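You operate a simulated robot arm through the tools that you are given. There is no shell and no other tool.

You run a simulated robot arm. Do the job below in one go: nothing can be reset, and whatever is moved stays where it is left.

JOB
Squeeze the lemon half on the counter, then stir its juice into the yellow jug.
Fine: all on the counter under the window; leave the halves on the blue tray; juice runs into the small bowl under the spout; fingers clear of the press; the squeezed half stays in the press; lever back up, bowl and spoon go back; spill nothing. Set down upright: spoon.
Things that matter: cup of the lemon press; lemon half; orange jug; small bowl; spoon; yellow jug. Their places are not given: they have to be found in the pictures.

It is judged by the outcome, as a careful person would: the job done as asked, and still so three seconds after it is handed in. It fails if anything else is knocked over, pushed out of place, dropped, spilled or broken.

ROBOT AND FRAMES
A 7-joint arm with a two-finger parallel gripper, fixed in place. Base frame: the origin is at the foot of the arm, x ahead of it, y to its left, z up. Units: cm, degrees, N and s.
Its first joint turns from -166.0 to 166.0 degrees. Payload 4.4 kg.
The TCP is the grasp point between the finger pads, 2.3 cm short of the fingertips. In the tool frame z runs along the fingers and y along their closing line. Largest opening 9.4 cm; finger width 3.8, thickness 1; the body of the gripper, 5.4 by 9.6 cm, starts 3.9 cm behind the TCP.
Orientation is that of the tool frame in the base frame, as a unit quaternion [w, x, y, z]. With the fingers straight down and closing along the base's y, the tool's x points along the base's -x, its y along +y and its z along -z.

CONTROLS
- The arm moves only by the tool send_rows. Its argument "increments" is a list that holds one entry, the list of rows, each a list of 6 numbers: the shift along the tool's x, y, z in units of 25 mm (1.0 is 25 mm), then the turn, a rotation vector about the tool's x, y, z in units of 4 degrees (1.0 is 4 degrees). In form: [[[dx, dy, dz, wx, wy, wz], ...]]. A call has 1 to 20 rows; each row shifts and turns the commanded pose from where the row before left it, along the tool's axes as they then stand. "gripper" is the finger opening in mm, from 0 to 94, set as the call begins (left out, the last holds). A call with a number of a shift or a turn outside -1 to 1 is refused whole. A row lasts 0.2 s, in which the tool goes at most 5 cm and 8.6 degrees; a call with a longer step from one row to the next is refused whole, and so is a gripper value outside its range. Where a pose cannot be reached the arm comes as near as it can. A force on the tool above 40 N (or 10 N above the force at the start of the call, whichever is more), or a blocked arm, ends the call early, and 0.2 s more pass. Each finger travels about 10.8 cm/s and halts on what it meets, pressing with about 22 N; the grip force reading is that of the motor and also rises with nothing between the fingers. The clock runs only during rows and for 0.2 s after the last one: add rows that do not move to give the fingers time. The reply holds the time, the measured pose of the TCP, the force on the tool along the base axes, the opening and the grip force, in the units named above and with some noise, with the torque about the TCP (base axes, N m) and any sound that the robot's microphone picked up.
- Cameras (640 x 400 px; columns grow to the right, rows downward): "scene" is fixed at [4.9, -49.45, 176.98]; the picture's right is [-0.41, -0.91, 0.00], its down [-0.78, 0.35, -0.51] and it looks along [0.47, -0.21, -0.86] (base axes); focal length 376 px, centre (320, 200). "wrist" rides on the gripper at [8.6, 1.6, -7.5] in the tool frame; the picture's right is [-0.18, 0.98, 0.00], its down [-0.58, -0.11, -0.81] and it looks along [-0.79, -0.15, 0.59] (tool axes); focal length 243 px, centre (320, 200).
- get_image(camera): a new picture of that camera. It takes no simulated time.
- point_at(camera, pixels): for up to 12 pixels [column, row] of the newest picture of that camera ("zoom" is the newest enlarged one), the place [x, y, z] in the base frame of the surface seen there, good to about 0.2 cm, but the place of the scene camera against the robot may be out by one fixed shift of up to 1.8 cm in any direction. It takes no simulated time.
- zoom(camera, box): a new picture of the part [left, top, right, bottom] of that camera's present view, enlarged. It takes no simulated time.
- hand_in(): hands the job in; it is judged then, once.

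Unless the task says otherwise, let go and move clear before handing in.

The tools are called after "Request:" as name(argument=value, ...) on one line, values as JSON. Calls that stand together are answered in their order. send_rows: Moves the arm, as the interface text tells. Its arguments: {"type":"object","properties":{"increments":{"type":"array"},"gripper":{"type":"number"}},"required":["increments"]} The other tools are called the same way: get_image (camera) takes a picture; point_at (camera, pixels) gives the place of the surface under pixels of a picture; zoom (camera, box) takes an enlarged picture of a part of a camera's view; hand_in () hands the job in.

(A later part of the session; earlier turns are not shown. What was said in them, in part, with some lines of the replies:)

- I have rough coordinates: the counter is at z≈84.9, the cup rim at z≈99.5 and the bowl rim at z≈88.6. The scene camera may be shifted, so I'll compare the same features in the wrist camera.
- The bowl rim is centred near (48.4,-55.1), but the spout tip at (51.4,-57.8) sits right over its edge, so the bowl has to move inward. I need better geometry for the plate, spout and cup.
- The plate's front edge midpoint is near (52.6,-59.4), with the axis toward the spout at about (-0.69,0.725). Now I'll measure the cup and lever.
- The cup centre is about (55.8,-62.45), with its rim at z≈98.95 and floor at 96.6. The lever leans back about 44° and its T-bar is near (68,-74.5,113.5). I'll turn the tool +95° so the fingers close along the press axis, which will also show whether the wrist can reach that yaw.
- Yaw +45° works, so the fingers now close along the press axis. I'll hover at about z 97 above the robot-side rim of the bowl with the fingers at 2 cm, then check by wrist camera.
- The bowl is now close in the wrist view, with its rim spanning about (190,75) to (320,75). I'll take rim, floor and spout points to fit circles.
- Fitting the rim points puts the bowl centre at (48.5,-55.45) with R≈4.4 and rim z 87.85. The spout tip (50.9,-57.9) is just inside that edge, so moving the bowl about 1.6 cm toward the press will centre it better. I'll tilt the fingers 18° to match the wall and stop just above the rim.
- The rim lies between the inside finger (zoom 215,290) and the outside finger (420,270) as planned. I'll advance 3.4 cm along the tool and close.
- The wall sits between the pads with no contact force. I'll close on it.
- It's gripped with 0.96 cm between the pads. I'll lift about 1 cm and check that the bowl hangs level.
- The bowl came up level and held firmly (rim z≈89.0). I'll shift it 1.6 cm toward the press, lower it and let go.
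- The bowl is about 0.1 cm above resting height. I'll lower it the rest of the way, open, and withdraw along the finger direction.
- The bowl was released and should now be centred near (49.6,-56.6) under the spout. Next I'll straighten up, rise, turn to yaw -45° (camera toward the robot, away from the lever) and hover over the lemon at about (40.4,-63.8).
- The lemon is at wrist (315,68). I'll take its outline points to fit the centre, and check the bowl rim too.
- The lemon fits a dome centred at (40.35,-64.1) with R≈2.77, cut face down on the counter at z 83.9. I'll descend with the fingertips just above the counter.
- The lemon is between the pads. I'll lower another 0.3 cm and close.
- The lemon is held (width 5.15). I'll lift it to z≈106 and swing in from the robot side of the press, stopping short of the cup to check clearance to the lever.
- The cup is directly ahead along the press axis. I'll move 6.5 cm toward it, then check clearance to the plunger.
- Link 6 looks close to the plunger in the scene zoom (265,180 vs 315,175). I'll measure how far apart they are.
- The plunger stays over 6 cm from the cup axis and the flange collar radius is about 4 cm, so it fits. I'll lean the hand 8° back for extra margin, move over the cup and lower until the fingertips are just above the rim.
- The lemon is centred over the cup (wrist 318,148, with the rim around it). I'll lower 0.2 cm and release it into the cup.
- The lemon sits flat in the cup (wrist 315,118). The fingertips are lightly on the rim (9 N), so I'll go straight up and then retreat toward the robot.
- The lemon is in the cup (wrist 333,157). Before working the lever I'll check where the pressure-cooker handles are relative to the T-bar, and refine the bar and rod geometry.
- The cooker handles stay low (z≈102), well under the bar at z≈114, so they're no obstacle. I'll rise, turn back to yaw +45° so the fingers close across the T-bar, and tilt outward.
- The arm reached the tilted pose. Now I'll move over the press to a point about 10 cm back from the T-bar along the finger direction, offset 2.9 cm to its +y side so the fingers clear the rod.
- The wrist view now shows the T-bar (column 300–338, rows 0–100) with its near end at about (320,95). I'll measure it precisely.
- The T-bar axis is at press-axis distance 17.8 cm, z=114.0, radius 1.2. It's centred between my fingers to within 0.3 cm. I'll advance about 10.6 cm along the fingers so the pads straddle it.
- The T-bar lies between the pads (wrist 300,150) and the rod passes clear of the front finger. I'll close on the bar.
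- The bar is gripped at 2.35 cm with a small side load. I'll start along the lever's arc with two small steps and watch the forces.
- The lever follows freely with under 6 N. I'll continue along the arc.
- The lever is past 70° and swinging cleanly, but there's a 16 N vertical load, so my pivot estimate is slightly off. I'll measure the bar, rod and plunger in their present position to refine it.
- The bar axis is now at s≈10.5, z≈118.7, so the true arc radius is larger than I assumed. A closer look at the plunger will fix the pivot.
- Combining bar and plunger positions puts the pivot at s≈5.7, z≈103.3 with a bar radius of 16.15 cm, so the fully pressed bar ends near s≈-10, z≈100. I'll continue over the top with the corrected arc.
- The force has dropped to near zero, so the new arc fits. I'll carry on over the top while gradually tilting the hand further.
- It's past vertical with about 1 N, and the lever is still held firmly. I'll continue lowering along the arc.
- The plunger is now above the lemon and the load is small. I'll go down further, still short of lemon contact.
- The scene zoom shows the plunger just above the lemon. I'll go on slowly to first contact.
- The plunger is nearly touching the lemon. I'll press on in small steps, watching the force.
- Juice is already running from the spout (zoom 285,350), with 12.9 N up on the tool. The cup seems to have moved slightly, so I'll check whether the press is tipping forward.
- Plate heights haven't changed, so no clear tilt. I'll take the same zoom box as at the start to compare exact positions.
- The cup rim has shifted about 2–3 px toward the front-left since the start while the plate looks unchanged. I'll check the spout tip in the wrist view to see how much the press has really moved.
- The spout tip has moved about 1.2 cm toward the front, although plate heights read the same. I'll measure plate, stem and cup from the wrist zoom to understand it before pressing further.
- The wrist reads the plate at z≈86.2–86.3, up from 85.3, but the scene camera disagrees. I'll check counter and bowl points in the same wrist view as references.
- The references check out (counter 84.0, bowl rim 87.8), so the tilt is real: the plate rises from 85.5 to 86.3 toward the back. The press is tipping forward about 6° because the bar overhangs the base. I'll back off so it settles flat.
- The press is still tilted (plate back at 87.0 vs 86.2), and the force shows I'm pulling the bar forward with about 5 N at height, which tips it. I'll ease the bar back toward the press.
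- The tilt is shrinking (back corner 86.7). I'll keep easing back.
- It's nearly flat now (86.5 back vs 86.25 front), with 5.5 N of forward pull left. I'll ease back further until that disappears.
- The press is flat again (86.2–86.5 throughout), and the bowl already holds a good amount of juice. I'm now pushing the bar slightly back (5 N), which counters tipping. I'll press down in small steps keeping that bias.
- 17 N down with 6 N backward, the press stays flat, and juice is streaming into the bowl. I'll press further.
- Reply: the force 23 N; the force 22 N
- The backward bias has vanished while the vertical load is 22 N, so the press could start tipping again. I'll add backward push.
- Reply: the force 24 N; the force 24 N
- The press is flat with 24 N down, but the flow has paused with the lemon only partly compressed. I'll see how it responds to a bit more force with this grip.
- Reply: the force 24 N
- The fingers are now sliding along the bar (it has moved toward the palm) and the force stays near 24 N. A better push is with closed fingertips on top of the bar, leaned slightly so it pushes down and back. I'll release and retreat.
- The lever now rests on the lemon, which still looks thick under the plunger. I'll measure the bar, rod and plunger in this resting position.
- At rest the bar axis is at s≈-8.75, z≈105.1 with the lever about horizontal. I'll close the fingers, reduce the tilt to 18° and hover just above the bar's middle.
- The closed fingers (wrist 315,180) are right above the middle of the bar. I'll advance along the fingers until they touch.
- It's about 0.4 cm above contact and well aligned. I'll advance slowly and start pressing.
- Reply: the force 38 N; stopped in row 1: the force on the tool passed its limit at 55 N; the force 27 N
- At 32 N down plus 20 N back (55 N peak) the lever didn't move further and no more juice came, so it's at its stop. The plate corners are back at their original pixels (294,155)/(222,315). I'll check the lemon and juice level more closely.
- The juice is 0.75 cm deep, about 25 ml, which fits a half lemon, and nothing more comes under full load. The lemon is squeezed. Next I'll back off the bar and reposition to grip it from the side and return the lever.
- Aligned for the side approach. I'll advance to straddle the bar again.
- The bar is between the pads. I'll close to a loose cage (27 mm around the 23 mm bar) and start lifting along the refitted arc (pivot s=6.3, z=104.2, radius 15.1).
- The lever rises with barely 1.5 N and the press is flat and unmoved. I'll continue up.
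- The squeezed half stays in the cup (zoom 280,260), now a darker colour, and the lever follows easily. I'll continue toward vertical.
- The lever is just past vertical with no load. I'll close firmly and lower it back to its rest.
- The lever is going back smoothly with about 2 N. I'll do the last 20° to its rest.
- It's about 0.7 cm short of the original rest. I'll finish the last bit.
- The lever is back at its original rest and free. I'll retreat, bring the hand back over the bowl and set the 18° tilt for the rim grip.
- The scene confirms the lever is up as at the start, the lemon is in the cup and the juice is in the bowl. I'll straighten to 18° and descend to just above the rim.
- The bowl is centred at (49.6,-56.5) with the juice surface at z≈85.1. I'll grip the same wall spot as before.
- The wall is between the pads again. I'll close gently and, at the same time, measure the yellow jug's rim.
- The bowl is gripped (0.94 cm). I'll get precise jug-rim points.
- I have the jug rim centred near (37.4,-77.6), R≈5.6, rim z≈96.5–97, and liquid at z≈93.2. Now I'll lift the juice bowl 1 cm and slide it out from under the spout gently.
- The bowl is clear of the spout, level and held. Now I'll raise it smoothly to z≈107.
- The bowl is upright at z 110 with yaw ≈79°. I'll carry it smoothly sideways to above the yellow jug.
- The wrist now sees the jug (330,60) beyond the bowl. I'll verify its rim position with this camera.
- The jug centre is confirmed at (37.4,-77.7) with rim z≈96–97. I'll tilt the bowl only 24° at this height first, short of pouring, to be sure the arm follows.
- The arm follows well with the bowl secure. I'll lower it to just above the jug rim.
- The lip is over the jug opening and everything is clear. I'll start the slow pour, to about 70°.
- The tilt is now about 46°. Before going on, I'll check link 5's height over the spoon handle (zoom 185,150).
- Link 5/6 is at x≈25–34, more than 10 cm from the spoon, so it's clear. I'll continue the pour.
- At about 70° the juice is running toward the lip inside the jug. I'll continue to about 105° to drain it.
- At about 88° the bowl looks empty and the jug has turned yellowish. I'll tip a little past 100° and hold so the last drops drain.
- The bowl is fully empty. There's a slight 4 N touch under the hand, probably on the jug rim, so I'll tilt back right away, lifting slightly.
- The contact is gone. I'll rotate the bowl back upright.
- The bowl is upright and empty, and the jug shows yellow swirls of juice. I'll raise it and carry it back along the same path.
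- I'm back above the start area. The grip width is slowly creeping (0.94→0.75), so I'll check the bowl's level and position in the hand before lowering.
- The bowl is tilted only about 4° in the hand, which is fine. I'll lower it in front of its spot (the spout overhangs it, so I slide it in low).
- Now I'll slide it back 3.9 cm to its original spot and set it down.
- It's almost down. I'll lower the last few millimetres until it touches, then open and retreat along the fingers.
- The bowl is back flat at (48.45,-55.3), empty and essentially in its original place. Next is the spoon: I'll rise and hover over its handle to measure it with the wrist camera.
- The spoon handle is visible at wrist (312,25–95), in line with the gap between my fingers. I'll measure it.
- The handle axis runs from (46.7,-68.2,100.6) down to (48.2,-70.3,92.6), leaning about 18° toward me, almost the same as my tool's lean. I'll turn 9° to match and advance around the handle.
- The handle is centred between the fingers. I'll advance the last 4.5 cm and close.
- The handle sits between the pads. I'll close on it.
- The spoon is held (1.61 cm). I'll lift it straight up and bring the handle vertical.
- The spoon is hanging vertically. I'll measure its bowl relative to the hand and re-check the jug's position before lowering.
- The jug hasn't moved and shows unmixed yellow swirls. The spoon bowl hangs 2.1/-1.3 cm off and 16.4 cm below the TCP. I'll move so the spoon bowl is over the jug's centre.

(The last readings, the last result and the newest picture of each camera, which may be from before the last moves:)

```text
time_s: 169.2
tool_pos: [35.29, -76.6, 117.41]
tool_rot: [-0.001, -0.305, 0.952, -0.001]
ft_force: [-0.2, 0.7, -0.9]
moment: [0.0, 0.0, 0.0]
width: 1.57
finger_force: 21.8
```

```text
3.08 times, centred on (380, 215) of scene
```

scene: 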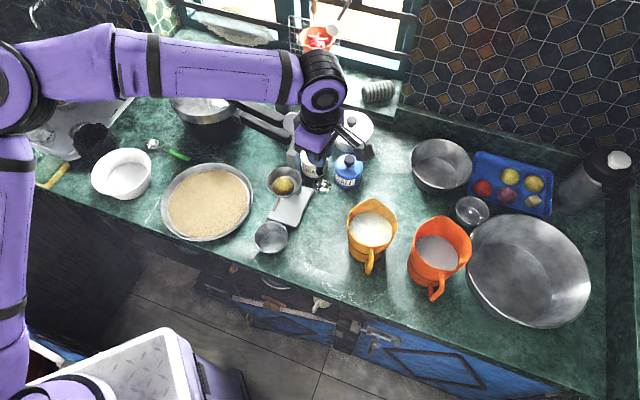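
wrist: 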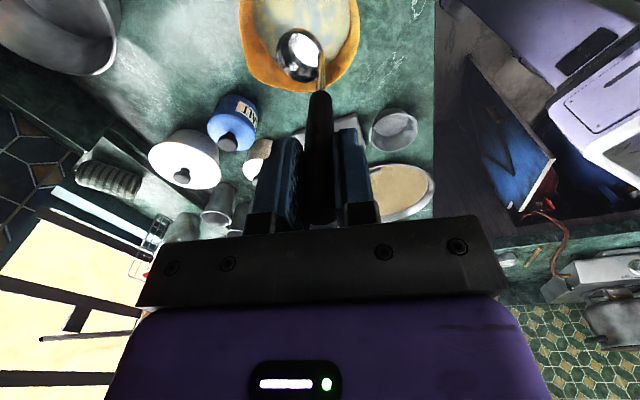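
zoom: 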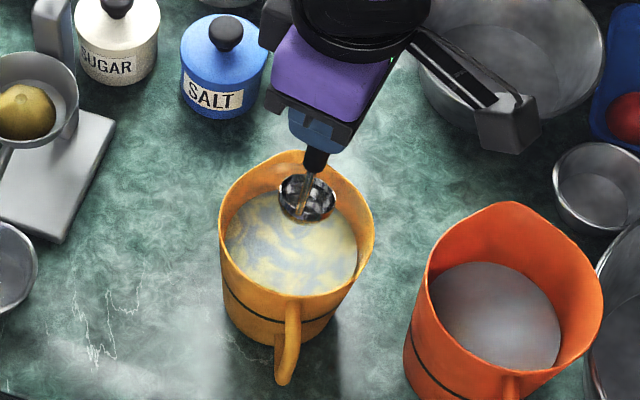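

The spoon is above the jug opening. I'll lower it slowly into the drink.

Request:
send_rows(increments=[[[0, 0, 0.4, 0, 0, 0], [0, 0, 0.6, 0, 0, 0], [0, 0, 0.6, 0, 0, 0], [0, 0, 0.5, 0, 0, 0], [0, 0, 0.4, 0, 0, 0], [0, 0, 0.35, 0, 0, 0], [0, 0, 0, 0, 0, 0]]], gripper=5)

Request:
get_image(camera="wrist")

Request:
zoom(camera="scene", box=[300, 150, 460, 280])

```text
time_s: 170.8
tool_pos: [35.46, -76.57, 110.31]
tool_rot: [-0.002, -0.306, 0.952, -0.002]
ft_force: [-1.0, 0.2, -0.8]
moment: [0.02, -0.02, 0.03]
width: 1.58
finger_force: 21.7
```

```text
taken
```

wrist: 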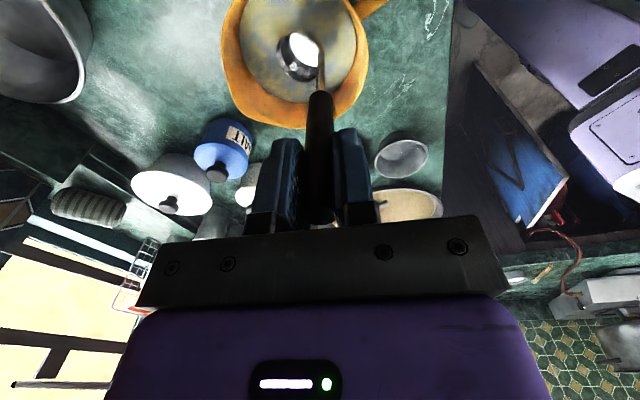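

```text
3.08 times, centred on (380, 215) of scene
```

zoom: 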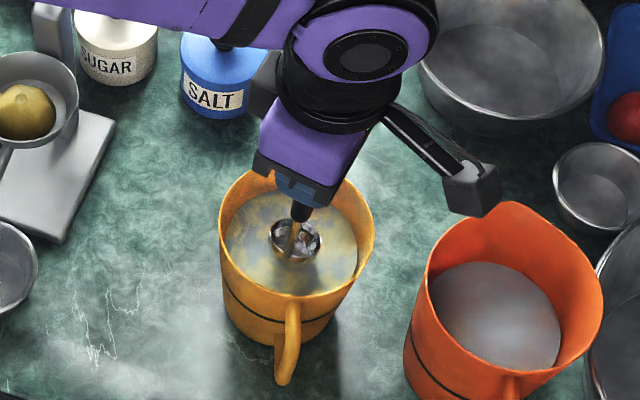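

The spoon bowl is centred in the opening, just above the liquid. I'll lower it gently to near the bottom.

Request:
send_rows(increments=[[[0, 0, 0.25, 0, 0, 0], [0, 0, 0.3, 0, 0, 0], [0, 0, 0.3, 0, 0, 0], [0, 0, 0.3, 0, 0, 0], [0, 0, 0.3, 0, 0, 0], [0, 0, 0.3, 0, 0, 0], [0, 0, 0.3, 0, 0, 0], [0, 0, 0.25, 0, 0, 0], [0, 0, 0.2, 0, 0, 0], [0, 0, 0, 0, 0, 0]]], gripper=5)

Request:
get_image(camera="wrist")

Request:
zoom(camera="scene", box=[300, 150, 460, 280])

```text
time_s: 172.9
tool_pos: [35.46, -76.53, 104.1]
tool_rot: [0.0, -0.306, 0.952, -0.002]
ft_force: [0.3, -0.5, -0.5]
moment: [0.04, 0.03, -0.02]
width: 1.56
finger_force: 21.5
```

```text
taken
```

wrist: 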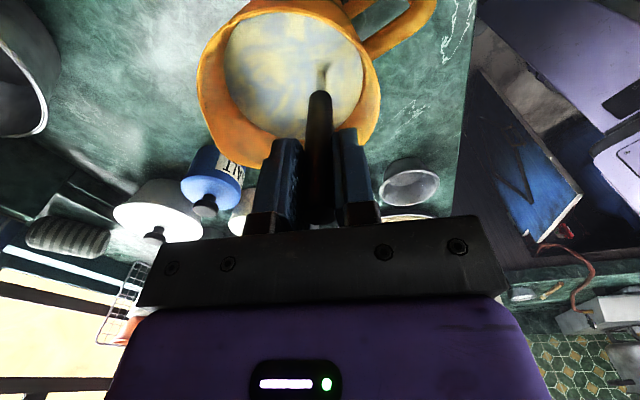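

```text
3.08 times, centred on (380, 215) of scene
```

zoom: 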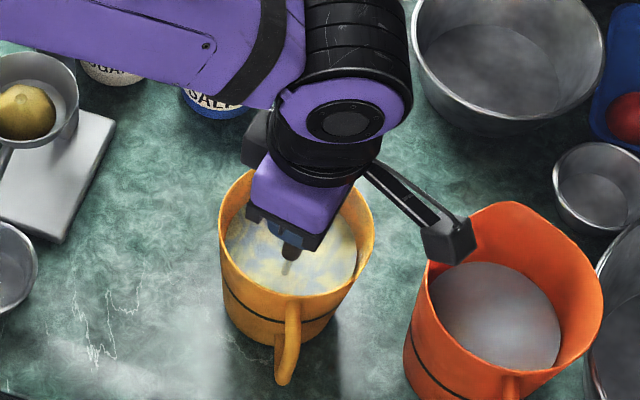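

The spoon is in the drink at depth. I'll stir with gentle circles of radius 1.3 cm.

Request:
send_rows(increments=[[[0.26, 0, 0, 0, 0, 0], [0.26, 0, 0, 0, 0, 0], [-0.0697, 0.26, 0, 0, 0, 0], [-0.1903, 0.1903, 0, 0, 0, 0], [-0.26, 0.0697, 0, 0, 0, 0], [-0.26, -0.0697, 0, 0, 0, 0], [-0.1903, -0.1903, 0, 0, 0, 0], [-0.0697, -0.26, 0, 0, 0, 0], [0.0697, -0.26, 0, 0, 0, 0], [0.1903, -0.1903, 0, 0, 0, 0], [0.26, -0.0697, 0, 0, 0, 0], [0.26, 0.0697, 0, 0, 0, 0], [0.1903, 0.1903, 0, 0, 0, 0], [0.0697, 0.26, 0, 0, 0, 0]]], gripper=5)

Request:
get_image(camera="wrist")

```text
time_s: 175.9
tool_pos: [34.51, -77.32, 104.17]
tool_rot: [-0.001, -0.306, 0.952, -0.003]
ft_force: [-0.4, 0.5, -1.0]
moment: [-0.02, 0.02, 0.0]
width: 1.58
finger_force: 22.2
```

```text
taken
```

wrist: 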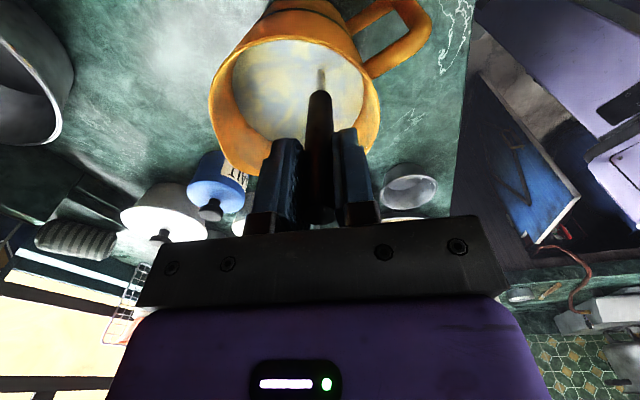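

No contact forces, and the drink is blending. I'll do more rounds.

Request:
send_rows(increments=[[[-0.0697, 0.26, 0, 0, 0, 0], [-0.1903, 0.1903, 0, 0, 0, 0], [-0.26, 0.0697, 0, 0, 0, 0], [-0.26, -0.0697, 0, 0, 0, 0], [-0.1903, -0.1903, 0, 0, 0, 0], [-0.0697, -0.26, 0, 0, 0, 0], [0.0697, -0.26, 0, 0, 0, 0], [0.1903, -0.1903, 0, 0, 0, 0], [0.26, -0.0697, 0, 0, 0, 0], [0.26, 0.0697, 0, 0, 0, 0], [0.1903, 0.1903, 0, 0, 0, 0], [0.0697, 0.26, 0, 0, 0, 0]]], gripper=5)

Request:
send_rows(increments=[[[-0.0697, 0.26, 0, 0, 0, 0], [-0.1903, 0.1903, 0, 0, 0, 0], [-0.26, 0.0697, 0, 0, 0, 0], [-0.26, -0.0697, 0, 0, 0, 0], [-0.1903, -0.1903, 0, 0, 0, 0], [-0.0697, -0.26, 0, 0, 0, 0], [0.0697, -0.26, 0, 0, 0, 0], [0.1903, -0.1903, 0, 0, 0, 0], [0.26, -0.0697, 0, 0, 0, 0], [0.26, 0.0697, 0, 0, 0, 0], [0.1903, 0.1903, 0, 0, 0, 0], [0.0697, 0.26, 0, 0, 0, 0]]], gripper=5)

Request:
send_rows(increments=[[[-0.0697, 0.26, 0, 0, 0, 0], [-0.1903, 0.1903, 0, 0, 0, 0], [-0.26, 0.0697, 0, 0, 0, 0], [-0.26, -0.0697, 0, 0, 0, 0], [-0.1903, -0.1903, 0, 0, 0, 0], [-0.0697, -0.26, 0, 0, 0, 0], [0.0697, -0.26, 0, 0, 0, 0], [0.1903, -0.1903, 0, 0, 0, 0], [0.26, -0.0697, 0, 0, 0, 0], [0.26, 0.0697, 0, 0, 0, 0], [0.1903, 0.1903, 0, 0, 0, 0], [0.0697, 0.26, 0, 0, 0, 0]]], gripper=5)

Request:
get_image(camera="wrist")

Request:
zoom(camera="scene", box=[300, 150, 460, 280])

```text
time_s: 178.6
tool_pos: [34.39, -77.3, 104.15]
tool_rot: [-0.001, -0.306, 0.952, -0.003]
ft_force: [0.8, 0.5, -0.4]
moment: [-0.03, 0.06, 0.03]
width: 1.6
finger_force: 22.4
```

```text
time_s: 181.2
tool_pos: [34.29, -77.38, 104.09]
tool_rot: [-0.002, -0.306, 0.952, -0.002]
ft_force: [-0.2, 0.4, -1.7]
moment: [0.02, 0.0, -0.02]
width: 1.6
finger_force: 22.1
```

```text
time_s: 183.8
tool_pos: [34.38, -77.24, 104.05]
tool_rot: [-0.001, -0.305, 0.952, -0.002]
ft_force: [0.2, -0.1, -1.4]
moment: [0.04, 0.01, 0.04]
width: 1.61
finger_force: 22.0
```

```text
taken
```

wrist: 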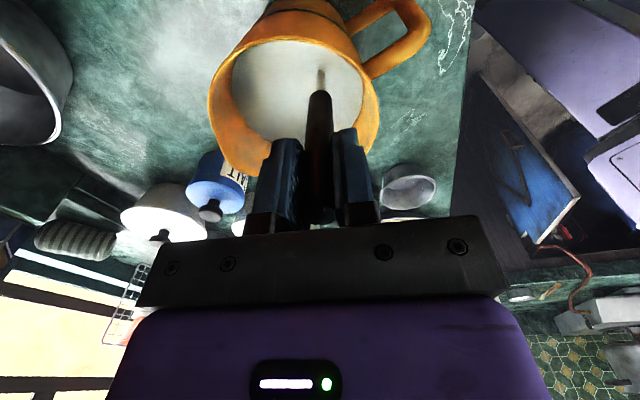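

```text
3.08 times, centred on (380, 215) of scene
```

zoom: 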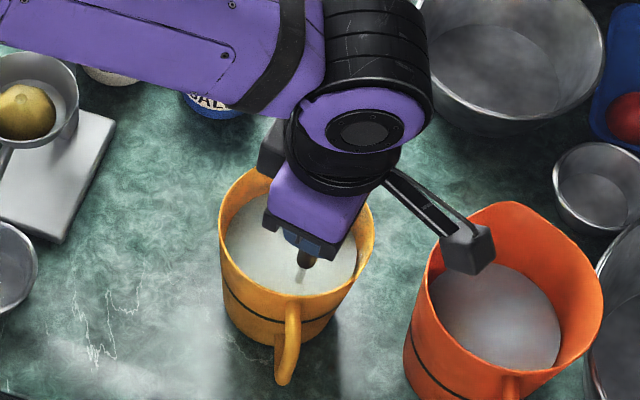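

The drink is now a uniform pale colour, so it's stirred in. I'll return to the centre, raise the spoon out of the liquid and hold it inside the jug so it drips off.

Request:
send_rows(increments=[[[-0.26, 0, 0, 0, 0, 0], [-0.26, 0, 0, 0, 0, 0], [0, 0, -0.3, 0, 0, 0], [0, 0, -0.4, 0, 0, 0], [0, 0, -0.5, 0, 0, 0], [0, 0, -0.5, 0, 0, 0], [0, 0, -0.5, 0, 0, 0], [0, 0, -0.5, 0, 0, 0], [0, 0, -0.4, 0, 0, 0], [0, 0, 0, 0, 0, 0], [0, 0, 0, 0, 0, 0], [0, 0, 0, 0, 0, 0], [0, 0, 0, 0, 0, 0], [0, 0, 0, 0, 0, 0], [0, 0, 0, 0, 0, 0], [0, 0, 0, 0, 0, 0], [0, 0, 0, 0, 0, 0], [0, 0, 0, 0, 0, 0], [0, 0, 0, 0, 0, 0], [0, 0, 0, 0, 0, 0]]], gripper=5)

Request:
get_image(camera="wrist")

Request:
zoom(camera="wrist", box=[220, 0, 380, 120])

```text
time_s: 187.9
tool_pos: [35.3, -76.57, 111.83]
tool_rot: [0.0, -0.306, 0.952, -0.001]
ft_force: [-0.5, -0.1, 0.7]
moment: [0.03, 0.02, 0.02]
width: 1.59
finger_force: 22.4
```

```text
taken
```

wrist: 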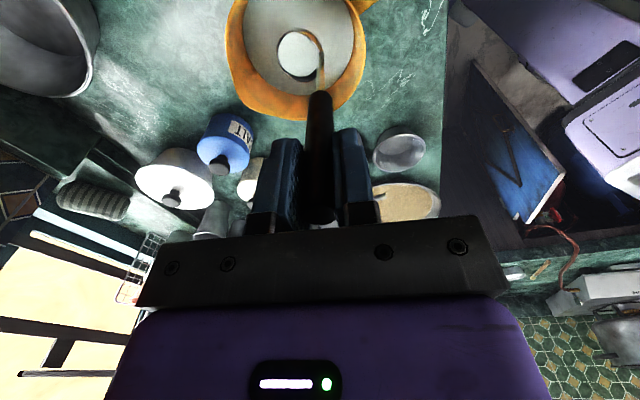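

```text
3.33 times, centred on (300, 60) of wrist
```

zoom: 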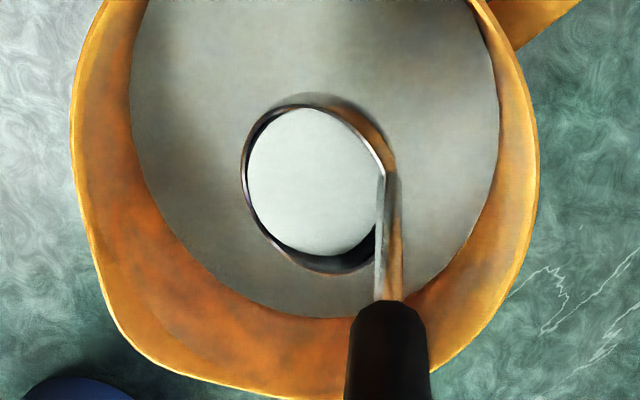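

The spoon has scooped up some drink (white disc at zoom 315,180), so I should tip it back into the jug. I'll raise it just above the rim and turn to the yaw I used for pouring.

Request:
send_rows(increments=[[[0, 0, -0.3, 0, 0, 0], [0, 0, -0.5, 0, 0, 0], [0, 0, -0.5, 0, 0, 0], [0, 0, -0.4, 0, 0, 0], [0, 0, -0.2, 0, 0, 0], [0, 0, 0, 0, 0, -0.5], [0, 0, 0, 0, 0, -0.85], [0, 0, 0, 0, 0, -0.95], [0, 0, 0, 0, 0, -0.95], [0, 0, 0, 0, 0, -0.95], [0, 0, 0, 0, 0, -0.95], [0, 0, 0, 0, 0, -0.95], [0, 0, 0, 0, 0, -0.95], [0, 0, 0, 0, 0, -0.95], [0, 0, 0, 0, 0, -0.95], [0, 0, 0, 0, 0, -0.95], [0, 0, 0, 0, 0, -0.6], [0, 0, 0, 0, 0, -0.3], [0, 0, 0, 0, 0, 0]]], gripper=5)

Request:
get_image(camera="wrist")

Request:
get_image(camera="scene")

```text
time_s: 191.9
tool_pos: [35.39, -76.59, 116.66]
tool_rot: [-0.001, -0.635, 0.773, -0.001]
ft_force: [0.8, 0.3, -0.8]
moment: [-0.01, 0.0, 0.0]
width: 1.6
finger_force: 21.8
```

```text
taken
```

wrist: 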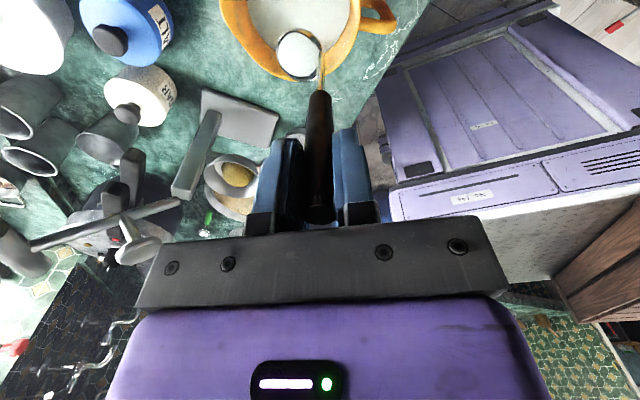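

```text
taken
```

scene: 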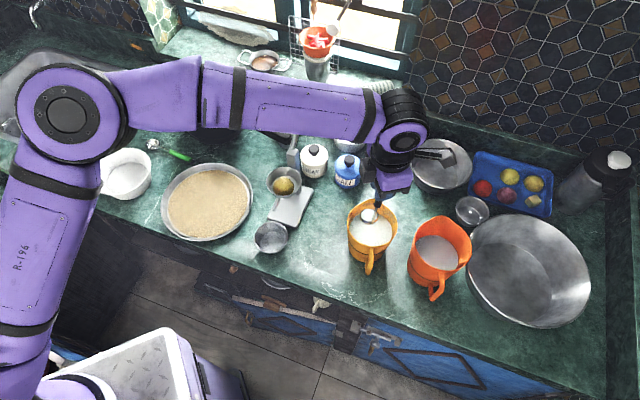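

Yaw is now ≈79° and the spoon bowl (wrist 300,52) is over the jug's edge side. I'll check its position.

Request:
point_at(camera="wrist", pixels=[[299, 55], [282, 58], [316, 50], [300, 75], [298, 35], [330, 40], [270, 75], [355, 30]])

```text
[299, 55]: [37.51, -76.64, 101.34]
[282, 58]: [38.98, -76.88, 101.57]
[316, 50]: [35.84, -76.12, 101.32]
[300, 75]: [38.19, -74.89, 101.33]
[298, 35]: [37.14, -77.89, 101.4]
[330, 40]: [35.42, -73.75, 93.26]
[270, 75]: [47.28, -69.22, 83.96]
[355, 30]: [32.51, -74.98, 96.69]
```

The liquid in the spoon sits at z≈101.3, centred at (37.6,-76.5). I'll shift 1.2 cm to the jug's centre and start tipping about the spoon bowl.

Request:
send_rows(increments=[[[0.2, 0, 0, 0, 0, 0], [0.286, 0, 0, 0, 0, 0], [0, 0, 0, 0, 0, 0], [-0.18, 0, 0, 0, 0.4, 0], [-0.331, 0, -0.002, 0, 0.75, 0], [-0.331, 0, -0.002, 0, 0.75, 0], [-0.331, 0, -0.002, 0, 0.75, 0], [-0.331, 0, -0.002, 0, 0.75, 0], [-0.331, 0, -0.002, 0, 0.75, 0], [-0.331, 0, -0.002, 0, 0.75, 0], [-0.331, 0, -0.002, 0, 0.75, 0], [-0.331, 0, -0.002, 0, 0.75, 0], [-0.331, 0, -0.002, 0, 0.75, 0], [-0.331, 0, -0.002, 0, 0.75, 0], [0, 0, 0, 0, 0, 0]]], gripper=5)

Request:
get_image(camera="wrist")

Request:
zoom(camera="scene", box=[300, 150, 460, 280])

```text
time_s: 195.2
tool_pos: [36.82, -69.49, 114.52]
tool_rot: [-0.212, -0.61, 0.743, -0.174]
ft_force: [-0.4, 0.0, -1.1]
moment: [0.08, 0.02, -0.03]
width: 1.57
finger_force: 22.3
```

```text
taken
```

wrist: 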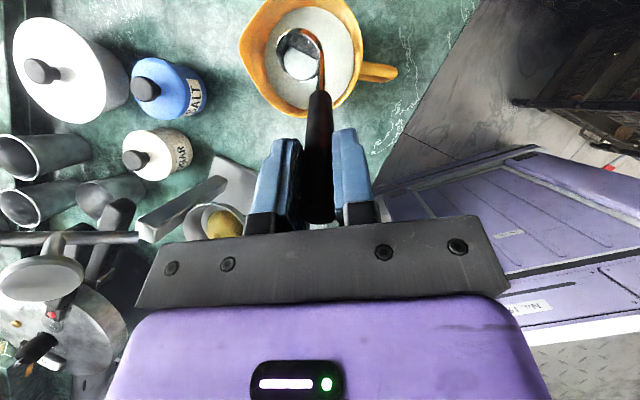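

```text
3.08 times, centred on (380, 215) of scene
```

zoom: 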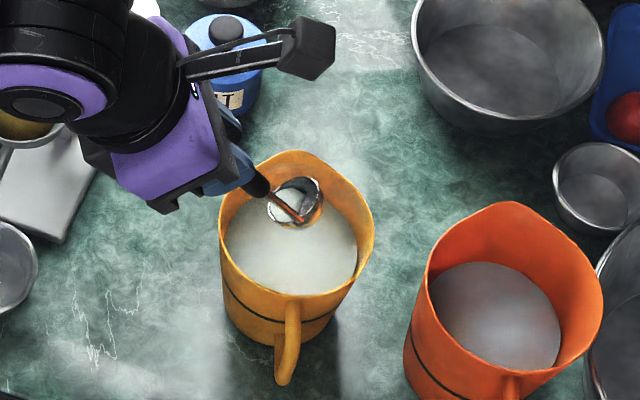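

Tilted about 32°, and the liquid in the spoon is already shrinking, all over the jug. I'll keep tipping.

Request:
send_rows(increments=[[[-0.331, 0, -0.002, 0, 0.75, 0], [-0.331, 0, -0.002, 0, 0.75, 0], [-0.331, 0, -0.002, 0, 0.75, 0], [-0.331, 0, -0.002, 0, 0.75, 0], [-0.331, 0, -0.002, 0, 0.75, 0], [-0.331, 0, -0.002, 0, 0.75, 0], [-0.331, 0, -0.002, 0, 0.75, 0], [-0.331, 0, -0.002, 0, 0.75, 0], [-0.331, 0, -0.002, 0, 0.75, 0], [-0.331, 0, -0.002, 0, 0.75, 0], [0, 0, 0, 0, 0, 0]]], gripper=5)

Request:
get_image(camera="wrist")

Request:
get_image(camera="scene")

Request:
zoom(camera="scene", box=[300, 150, 460, 280])

```text
time_s: 197.6
tool_pos: [37.85, -63.67, 108.75]
tool_rot: [-0.397, -0.544, 0.663, -0.326]
ft_force: [0.0, 0.4, -0.8]
moment: [0.12, -0.04, -0.01]
width: 1.59
finger_force: 22.0
```

```text
taken
```

wrist: 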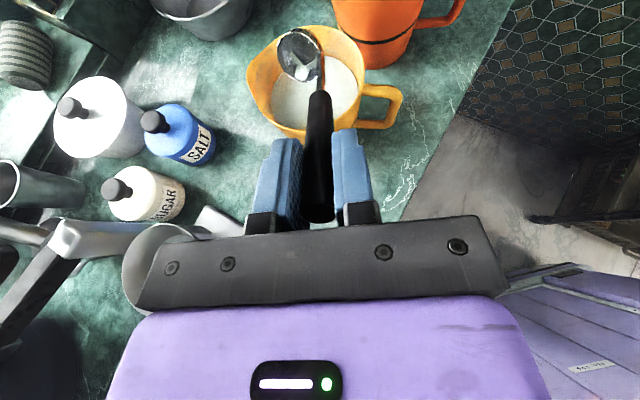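

```text
taken
```

scene: 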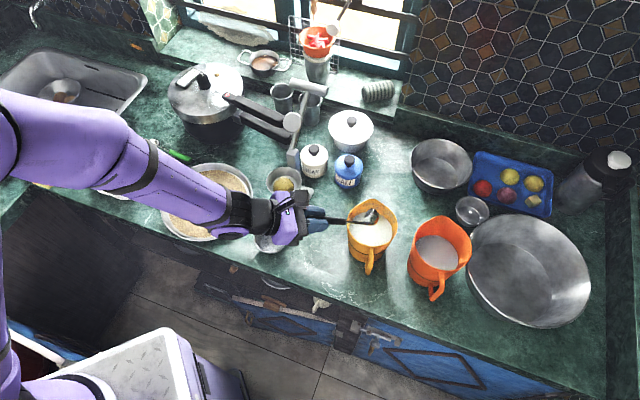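

```text
3.08 times, centred on (380, 215) of scene
```

zoom: 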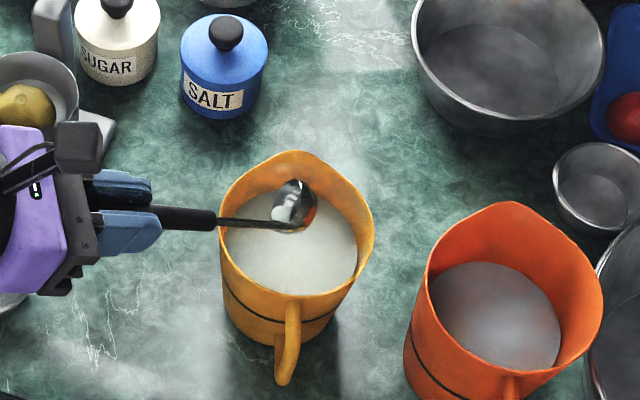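

About 62° with only a little left. The hand has ample room, so I'll tip on to about 90° and hold briefly.

Request:
send_rows(increments=[[[-0.331, 0, -0.002, 0, 0.75, 0], [-0.331, 0, -0.002, 0, 0.75, 0], [-0.331, 0, -0.002, 0, 0.75, 0], [-0.331, 0, -0.002, 0, 0.75, 0], [-0.331, 0, -0.002, 0, 0.75, 0], [-0.331, 0, -0.002, 0, 0.75, 0], [-0.331, 0, -0.002, 0, 0.75, 0], [-0.331, 0, -0.002, 0, 0.75, 0], [-0.331, 0, -0.002, 0, 0.75, 0], [0, 0, 0, 0, 0, 0], [0, 0, 0, 0, 0, 0], [0, 0, 0, 0, 0, 0], [0, 0, 0, 0, 0, 0]]], gripper=5)

Request:
get_image(camera="wrist")

Request:
zoom(camera="scene", box=[230, 150, 450, 280])

Request:
zoom(camera="scene", box=[340, 180, 404, 220])

```text
time_s: 200.3
tool_pos: [38.39, -61.51, 101.63]
tool_rot: [-0.541, -0.453, 0.553, -0.443]
ft_force: [-0.7, 0.9, -1.1]
moment: [0.13, -0.04, -0.02]
width: 1.6
finger_force: 21.9
```

```text
taken
```

wrist: 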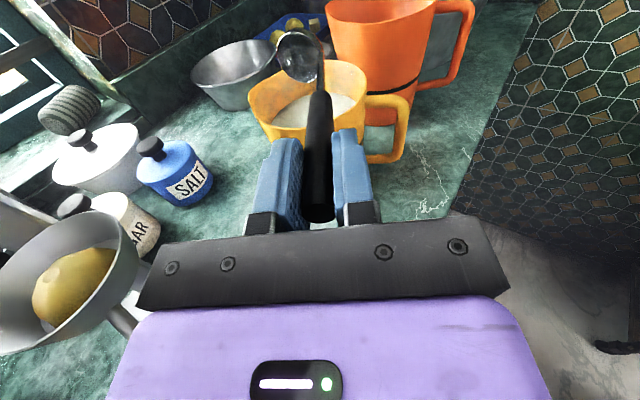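

```text
2.91 times, centred on (340, 215) of scene
```

zoom: 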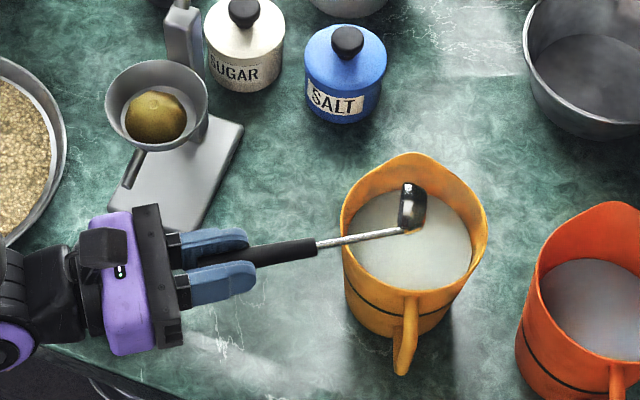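

```text
10.00 times, centred on (372, 200) of scene
```

zoom: 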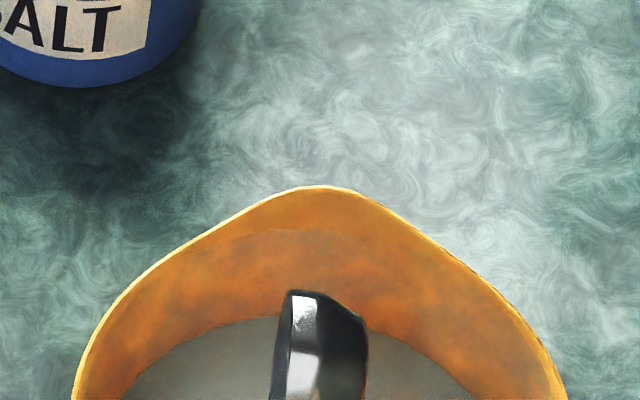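

The spoon is empty. I'll rotate it back upright about its bowl.

Request:
send_rows(increments=[[[0.22, 0, 0.012, 0, -0.5, 0], [0.441, 0, 0.03, 0, -1, 0], [0.441, 0, 0.03, 0, -1, 0], [0.441, 0, 0.03, 0, -1, 0], [0.441, 0, 0.03, 0, -1, 0], [0.441, 0, 0.03, 0, -1, 0], [0.441, 0, 0.03, 0, -1, 0], [0.441, 0, 0.03, 0, -1, 0], [0.441, 0, 0.03, 0, -1, 0], [0.441, 0, 0.03, 0, -1, 0], [0.441, 0, 0.03, 0, -1, 0], [0.441, 0, 0.03, 0, -1, 0], [0.441, 0, 0.03, 0, -1, 0], [0.441, 0, 0.03, 0, -1, 0], [0.441, 0, 0.03, 0, -1, 0], [0.441, 0, 0.03, 0, -1, 0], [0.441, 0, 0.03, 0, -1, 0], [0.441, 0, 0.03, 0, -1, 0], [0.441, 0, 0.03, 0, -1, 0], [0.441, 0, 0.03, 0, -1, 0]]], gripper=5)

Request:
send_rows(increments=[[[0.441, 0, 0.03, 0, -1, 0], [0.441, 0, 0.03, 0, -1, 0], [0.28, 0, 0.018, 0, -0.65, 0], [0, 0, 0, 0, 0, 0]]], gripper=5)

Request:
get_image(camera="wrist")

```text
time_s: 204.6
tool_pos: [35.78, -74.72, 116.46]
tool_rot: [-0.073, -0.631, 0.77, -0.059]
ft_force: [1.0, -0.6, 0.1]
moment: [0.03, 0.02, -0.02]
width: 1.57
finger_force: 21.9
```

```text
time_s: 205.6
tool_pos: [35.16, -77.69, 116.61]
tool_rot: [-0.001, -0.634, 0.773, -0.001]
ft_force: [-0.9, -0.6, -0.6]
moment: [0.0, -0.03, 0.01]
width: 1.58
finger_force: 21.5
```

```text
taken
```

wrist: 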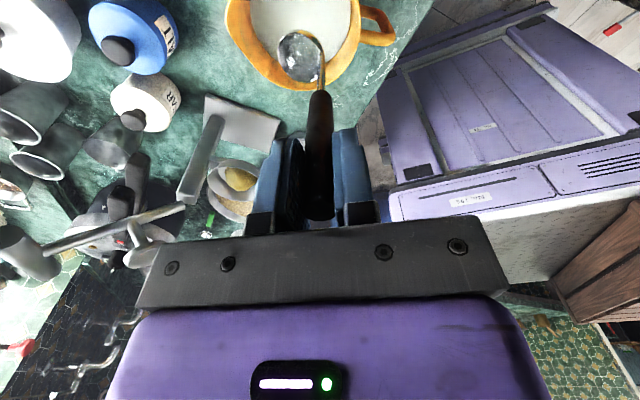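

The spoon is vertical and empty. I'll turn back to the original yaw and return above its place.

Request:
send_rows(increments=[[[0, 0, -0.4, 0, 0, 0], [0, 0, 0, 0, 0, 1], [0, 0, 0, 0, 0, 1], [0, 0, 0, 0, 0, 1], [0, 0, 0, 0, 0, 1], [0, 0, 0, 0, 0, 1], [0, 0, 0, 0, 0, 1], [0, 0, 0, 0, 0, 1], [0, 0, 0, 0, 0, 1], [0, 0, 0, 0, 0, 1], [0, 0, 0, 0, 0, 1], [0, 0, 0, 0, 0, 0.8], [0, 0, 0, 0, 0, 0]]], gripper=5)

Request:
send_rows(increments=[[[-0.744, 0.024, 0, 0, 0, 0], [-0.744, 0.024, 0, 0, 0, 0], [-0.744, 0.024, 0, 0, 0, 0], [-0.744, 0.024, 0, 0, 0, 0], [-0.744, 0.024, 0, 0, 0, 0], [-0.744, 0.024, 0, 0, 0, 0], [-0.744, 0.024, 0, 0, 0, 0], [-0.744, 0.024, 0, 0, 0, 0], [0, 0, 0, 0.9, 0, 0], [0, 0, 0, 0.9, 0, 0], [0, 0, 0, 0.9, 0, 0], [0, 0, 0, 0.9, 0, 0], [0, 0, 0, 0.9, 0, 0], [0, 0, 0, 0, 0, 0]]], gripper=5)

Request:
get_image(camera="wrist")

Request:
get_image(camera="scene")

```text
time_s: 208.3
tool_pos: [35.16, -77.58, 117.64]
tool_rot: [0.0, -0.305, 0.952, -0.001]
ft_force: [-0.1, -0.3, -0.2]
moment: [-0.01, 0.02, 0.0]
width: 1.62
finger_force: 22.0
```

```text
time_s: 211.3
tool_pos: [47.09, -68.56, 117.57]
tool_rot: [0.047, -0.303, 0.94, -0.151]
ft_force: [0.2, -0.8, -1.3]
moment: [0.05, 0.04, -0.01]
width: 1.58
finger_force: 21.8
```

```text
taken
```

wrist: 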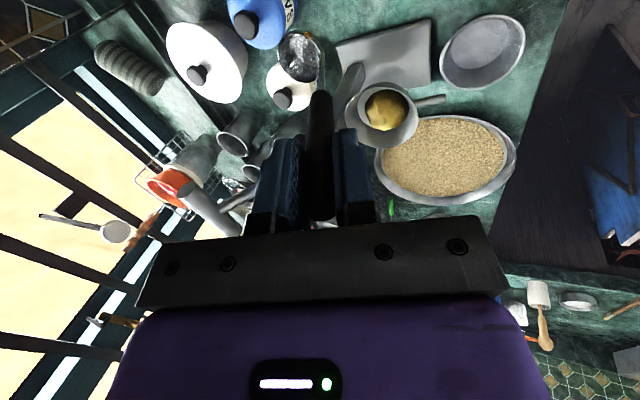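

```text
taken
```

scene: 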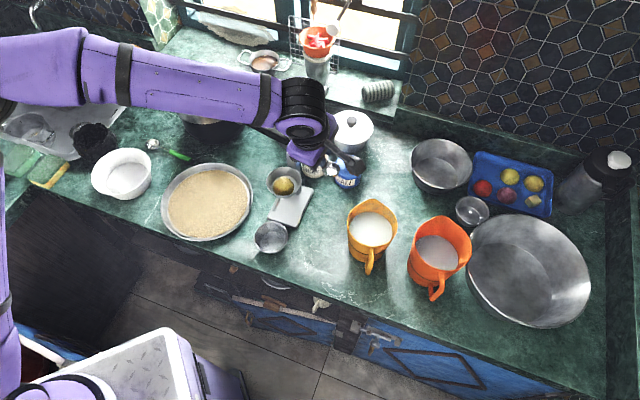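

The spoon sits in the hand as when picked up. I'll lower it toward its original spot, stopping about 1.2 cm above the counter.

Request:
send_rows(increments=[[[0.009, 0.228, 0.739, 0, 0, 0], [0.009, 0.228, 0.739, 0, 0, 0], [0.009, 0.228, 0.739, 0, 0, 0], [0.009, 0.228, 0.739, 0, 0, 0], [0.009, 0.228, 0.739, 0, 0, 0], [0.009, 0.228, 0.739, 0, 0, 0], [0.009, 0.228, 0.739, 0, 0, 0], [0.009, 0.228, 0.739, 0, 0, 0], [0.009, 0.228, 0.739, 0, 0, 0], [0, 0, 0, 0, 0, 0]]], gripper=5)

Request:
get_image(camera="wrist")

Request:
zoom(camera="wrist", box=[240, 0, 368, 110])

Request:
point_at(camera="wrist", pixels=[[300, 55], [278, 60], [300, 32], [316, 60], [300, 78], [285, 42], [310, 78]])

```text
time_s: 213.6
tool_pos: [47.01, -69.11, 100.15]
tool_rot: [0.047, -0.302, 0.94, -0.151]
ft_force: [0.8, -1.3, -1.1]
moment: [0.06, 0.05, 0.04]
width: 1.6
finger_force: 22.0
```

```text
taken
```

wrist: 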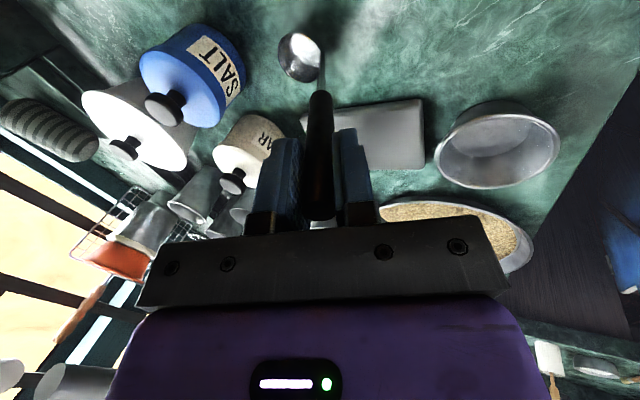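

```text
3.64 times, centred on (304, 55) of wrist
```

zoom: 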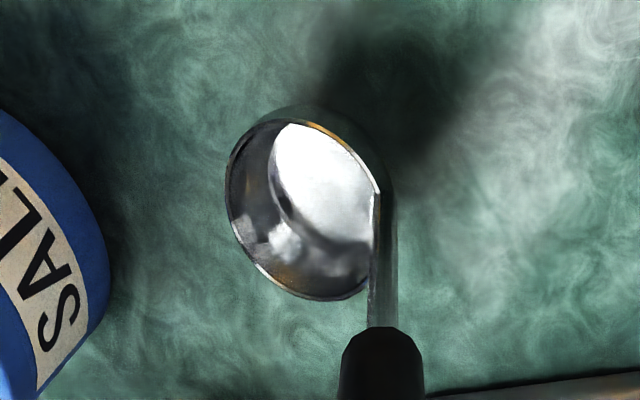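

```text
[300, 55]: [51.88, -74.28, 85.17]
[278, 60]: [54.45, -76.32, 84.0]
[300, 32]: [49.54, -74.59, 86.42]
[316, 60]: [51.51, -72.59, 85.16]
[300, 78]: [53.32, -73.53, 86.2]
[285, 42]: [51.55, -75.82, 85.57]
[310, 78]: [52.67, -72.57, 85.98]
```

The spoon is empty and level, about 1 cm up. I'll lower it gently until it touches the counter.

Request:
send_rows(increments=[[[0, 0.045, 0.13, 0, 0, 0], [0, 0.045, 0.13, 0, 0, 0], [0, 0.025, 0.08, 0, 0, 0], [0, 0, 0, 0, 0, 0]]], gripper=5)

Request:
send_rows(increments=[[[0, 0.013, 0.038, 0, 0, 0], [0, 0, 0, 0, 0, 0]]], gripper=5)

Request:
get_image(camera="wrist")

Request:
zoom(camera="scene", box=[300, 180, 364, 220])

```text
time_s: 214.6
tool_pos: [46.88, -68.96, 99.34]
tool_rot: [0.047, -0.301, 0.941, -0.151]
ft_force: [-1.4, 4.0, 7.0]
moment: [0.03, -0.17, 0.06]
width: 1.57
finger_force: 22.1
```

```text
time_s: 215.2
tool_pos: [46.86, -69.03, 99.26]
tool_rot: [0.046, -0.302, 0.94, -0.151]
ft_force: [-4.3, 3.0, 11.5]
moment: [-0.3, 0.04, -0.12]
width: 1.58
finger_force: 21.9
```

```text
taken
```

wrist: 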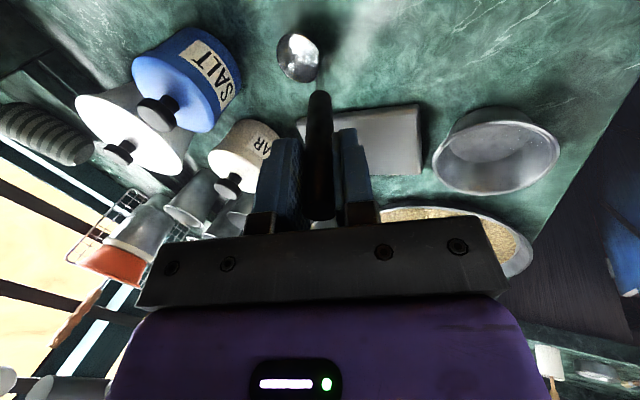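

```text
10.00 times, centred on (332, 200) of scene
```

zoom: 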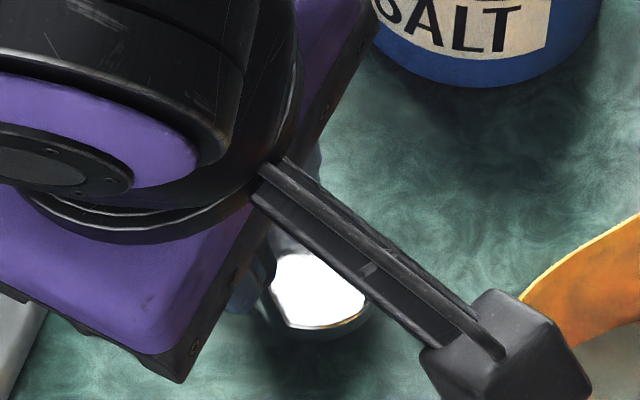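

It touches at TCP z≈99.3 (11 N), 0.3 cm earlier than before, so the spoon may sit slightly rotated in the grip. I'll check the rim's level before letting go.

Request:
zoom(camera="wrist", box=[240, 0, 368, 110])

Request:
point_at(camera="zoom", pixels=[[226, 210], [240, 155], [290, 125], [345, 140], [378, 190], [370, 265], [330, 305], [270, 275], [310, 200], [385, 320], [380, 250], [300, 250]])

Request:
point_at(camera="wrist", pixels=[[320, 165], [320, 130], [318, 105]])

```text
3.64 times, centred on (304, 55) of wrist
```

zoom: 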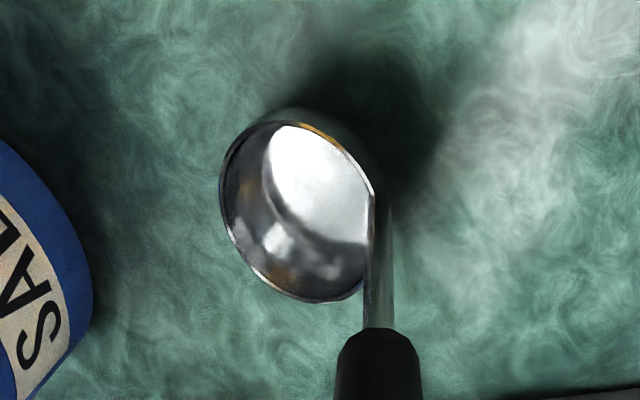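

```text
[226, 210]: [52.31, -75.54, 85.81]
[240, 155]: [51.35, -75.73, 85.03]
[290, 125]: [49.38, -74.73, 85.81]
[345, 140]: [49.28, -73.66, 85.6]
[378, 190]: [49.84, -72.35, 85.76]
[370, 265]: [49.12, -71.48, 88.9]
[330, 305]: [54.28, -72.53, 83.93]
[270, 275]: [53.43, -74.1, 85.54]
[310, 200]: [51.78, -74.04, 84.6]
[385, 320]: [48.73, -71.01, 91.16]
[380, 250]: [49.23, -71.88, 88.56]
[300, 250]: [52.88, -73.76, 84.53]
```

```text
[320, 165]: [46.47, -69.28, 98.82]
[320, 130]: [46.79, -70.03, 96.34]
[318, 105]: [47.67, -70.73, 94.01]
```

The rim is level (85.5–85.8 all around) and the handle is in its original place. I'll relax the load slightly and open gently.

Request:
send_rows(increments=[[[0, -0.012, -0.036, 0, 0, 0], [0, 0, 0, 0, 0, 0]]], gripper=5)

Request:
send_rows(increments=[[[0, 0, 0, 0, 0, 0], [0, 0, 0, 0, 0, 0]]], gripper=18)

Request:
get_image(camera="wrist")

Request:
point_at(camera="wrist", pixels=[[320, 165], [320, 130], [318, 105], [298, 33], [300, 55]])

```text
time_s: 215.8
tool_pos: [47.1, -68.94, 99.22]
tool_rot: [0.047, -0.301, 0.94, -0.151]
ft_force: [0.3, -0.5, 1.8]
moment: [-0.25, -0.05, -0.08]
width: 1.58
finger_force: 21.9
```

```text
time_s: 216.3
tool_pos: [47.07, -68.85, 99.35]
tool_rot: [0.048, -0.302, 0.94, -0.151]
ft_force: [0.1, 0.2, -0.5]
moment: [0.01, 0.01, 0.01]
width: 1.8
finger_force: 0.0
```

```text
taken
```

wrist: 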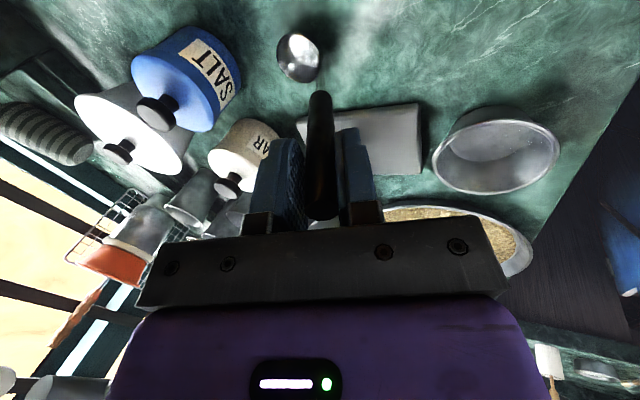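

```text
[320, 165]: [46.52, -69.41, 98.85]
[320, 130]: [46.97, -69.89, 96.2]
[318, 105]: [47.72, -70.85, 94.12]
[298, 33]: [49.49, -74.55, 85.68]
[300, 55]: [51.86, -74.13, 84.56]
```

The spoon stands on its own inside the slightly opened fingers. I'll open fully and withdraw along the handle direction.

Request:
send_rows(increments=[[[0, 0, 0, 0, 0, 0], [0, 0, 0, 0, 0, 0], [0, 0, -0.3, 0, 0, 0], [0, 0, -0.5, 0, 0, 0], [0, 0, -0.7, 0, 0, 0], [0, 0, -0.8, 0, 0, 0], [0, 0, -0.8, 0, 0, 0], [0, 0, -0.8, 0, 0, 0], [0, 0, -0.8, 0, 0, 0], [0, 0, -0.8, 0, 0, 0], [0, 0, 0, 0, 0, 0]]], gripper=40)

Request:
get_image(camera="wrist")

Request:
get_image(camera="scene")

```text
time_s: 218.8
tool_pos: [44.55, -65.31, 112.41]
tool_rot: [0.047, -0.301, 0.94, -0.151]
ft_force: [-0.5, 0.3, -0.7]
moment: [0.03, 0.0, -0.02]
width: 3.99
finger_force: 0.0
```

```text
taken
```

wrist: 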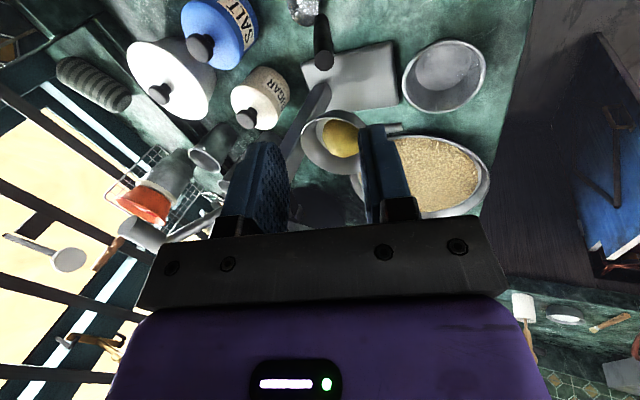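

```text
taken
```

scene: 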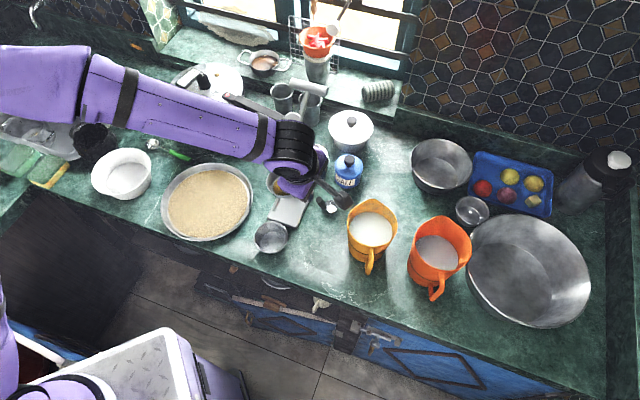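

The spoon stands upright in its place. I'll move the arm up and back clear of everything and do a final check.

Request:
send_rows(increments=[[[0, -0.247, -0.761, 0, 0, 0], [0, -0.247, -0.761, 0, 0, 0], [0, -0.247, -0.761, 0, 0, 0], [0, -0.247, -0.761, 0, 0, 0], [0, -0.247, -0.761, 0, 0, 0], [-0.248, 0.767, -0.249, 0, 0, 0], [-0.248, 0.767, -0.249, 0, 0, 0], [-0.248, 0.767, -0.249, 0, 0, 0], [-0.248, 0.767, -0.249, 0, 0, 0], [-0.248, 0.767, -0.249, 0, 0, 0], [-0.248, 0.767, -0.249, 0, 0, 0], [-0.248, 0.767, -0.249, 0, 0, 0], [-0.248, 0.767, -0.249, 0, 0, 0], [-0.248, 0.767, -0.249, 0, 0, 0], [0, 0, 0, 0, 0, 0]]], gripper=40)

Request:
get_image(camera="scene")

Request:
zoom(camera="scene", box=[240, 150, 400, 250])

Request:
zoom(camera="scene", box=[220, 70, 380, 170])

Request:
zoom(camera="scene", box=[330, 190, 426, 280])

```text
time_s: 221.9
tool_pos: [38.58, -47.31, 122.13]
tool_rot: [0.046, -0.303, 0.94, -0.151]
ft_force: [0.3, -0.3, -0.9]
moment: [-0.03, 0.03, 0.02]
width: 3.99
finger_force: 0.1
```

```text
taken
```

scene: 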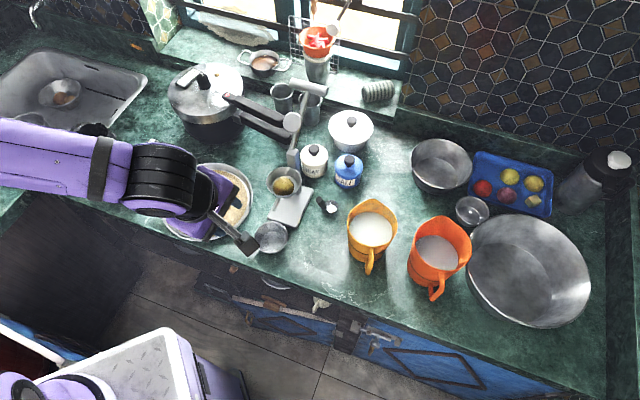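

```text
4.00 times, centred on (320, 200) of scene
```

zoom: 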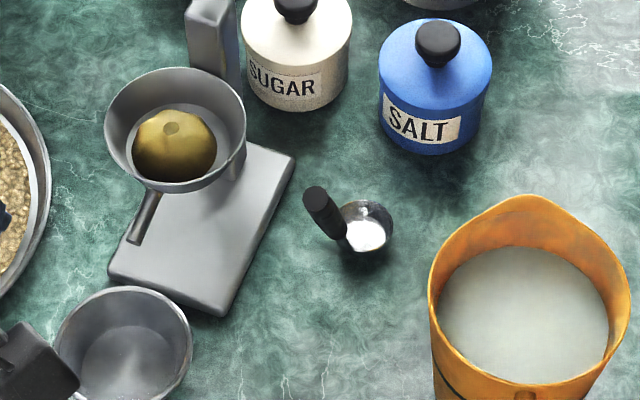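

```text
4.00 times, centred on (300, 120) of scene
```

zoom: 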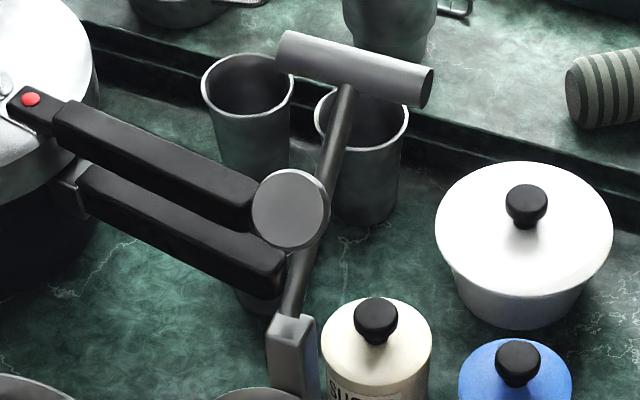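

```text
4.44 times, centred on (378, 235) of scene
```

zoom: 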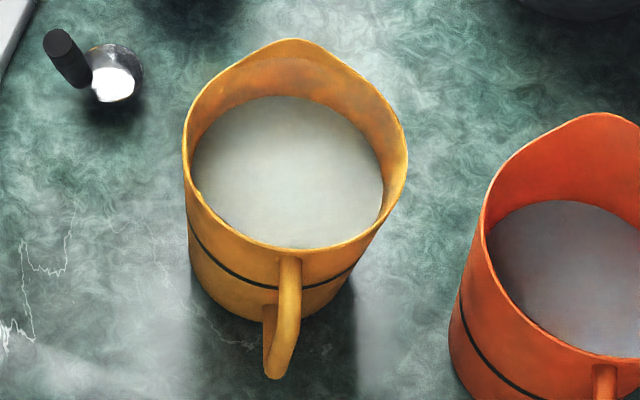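

Final pictures match the starting layout:
- The lever is up.
- The dented, squeezed half is in the cup.
- The empty bowl is in its place.
- The spoon is upright at its spot.
- The yellow jug is evenly mixed and unmoved, and no spills are visible.

The arm is clear, so I'll hand in.

Request:
hand_in()

```text
The job is handed in.
```

The lemon half is squeezed and its juice is stirred into the yellow jug; I've handed the job in. The final pictures match the starting layout:

- **Press:** the squeezed half is in the cup and the lever is back up. While I was pressing, the press tipped forward a few degrees. It settled flat again, and its corners line up with the starting picture.
- **Bowl:** I moved it about 1.6 cm further under the spout for the squeeze. It is now empty and back in its original place.
- **Spoon:** it came out of the jug holding some of the drink, so I tipped that back in. It now stands upright in its original spot.
- **Yellow jug:** the drink is evenly mixed and the jug has not moved. Near the end of the pour the hand briefly touched something, probably the jug rim, with about 4 N.
- **Everything else:** I see no spills, and the tray and the orange jug were not touched.
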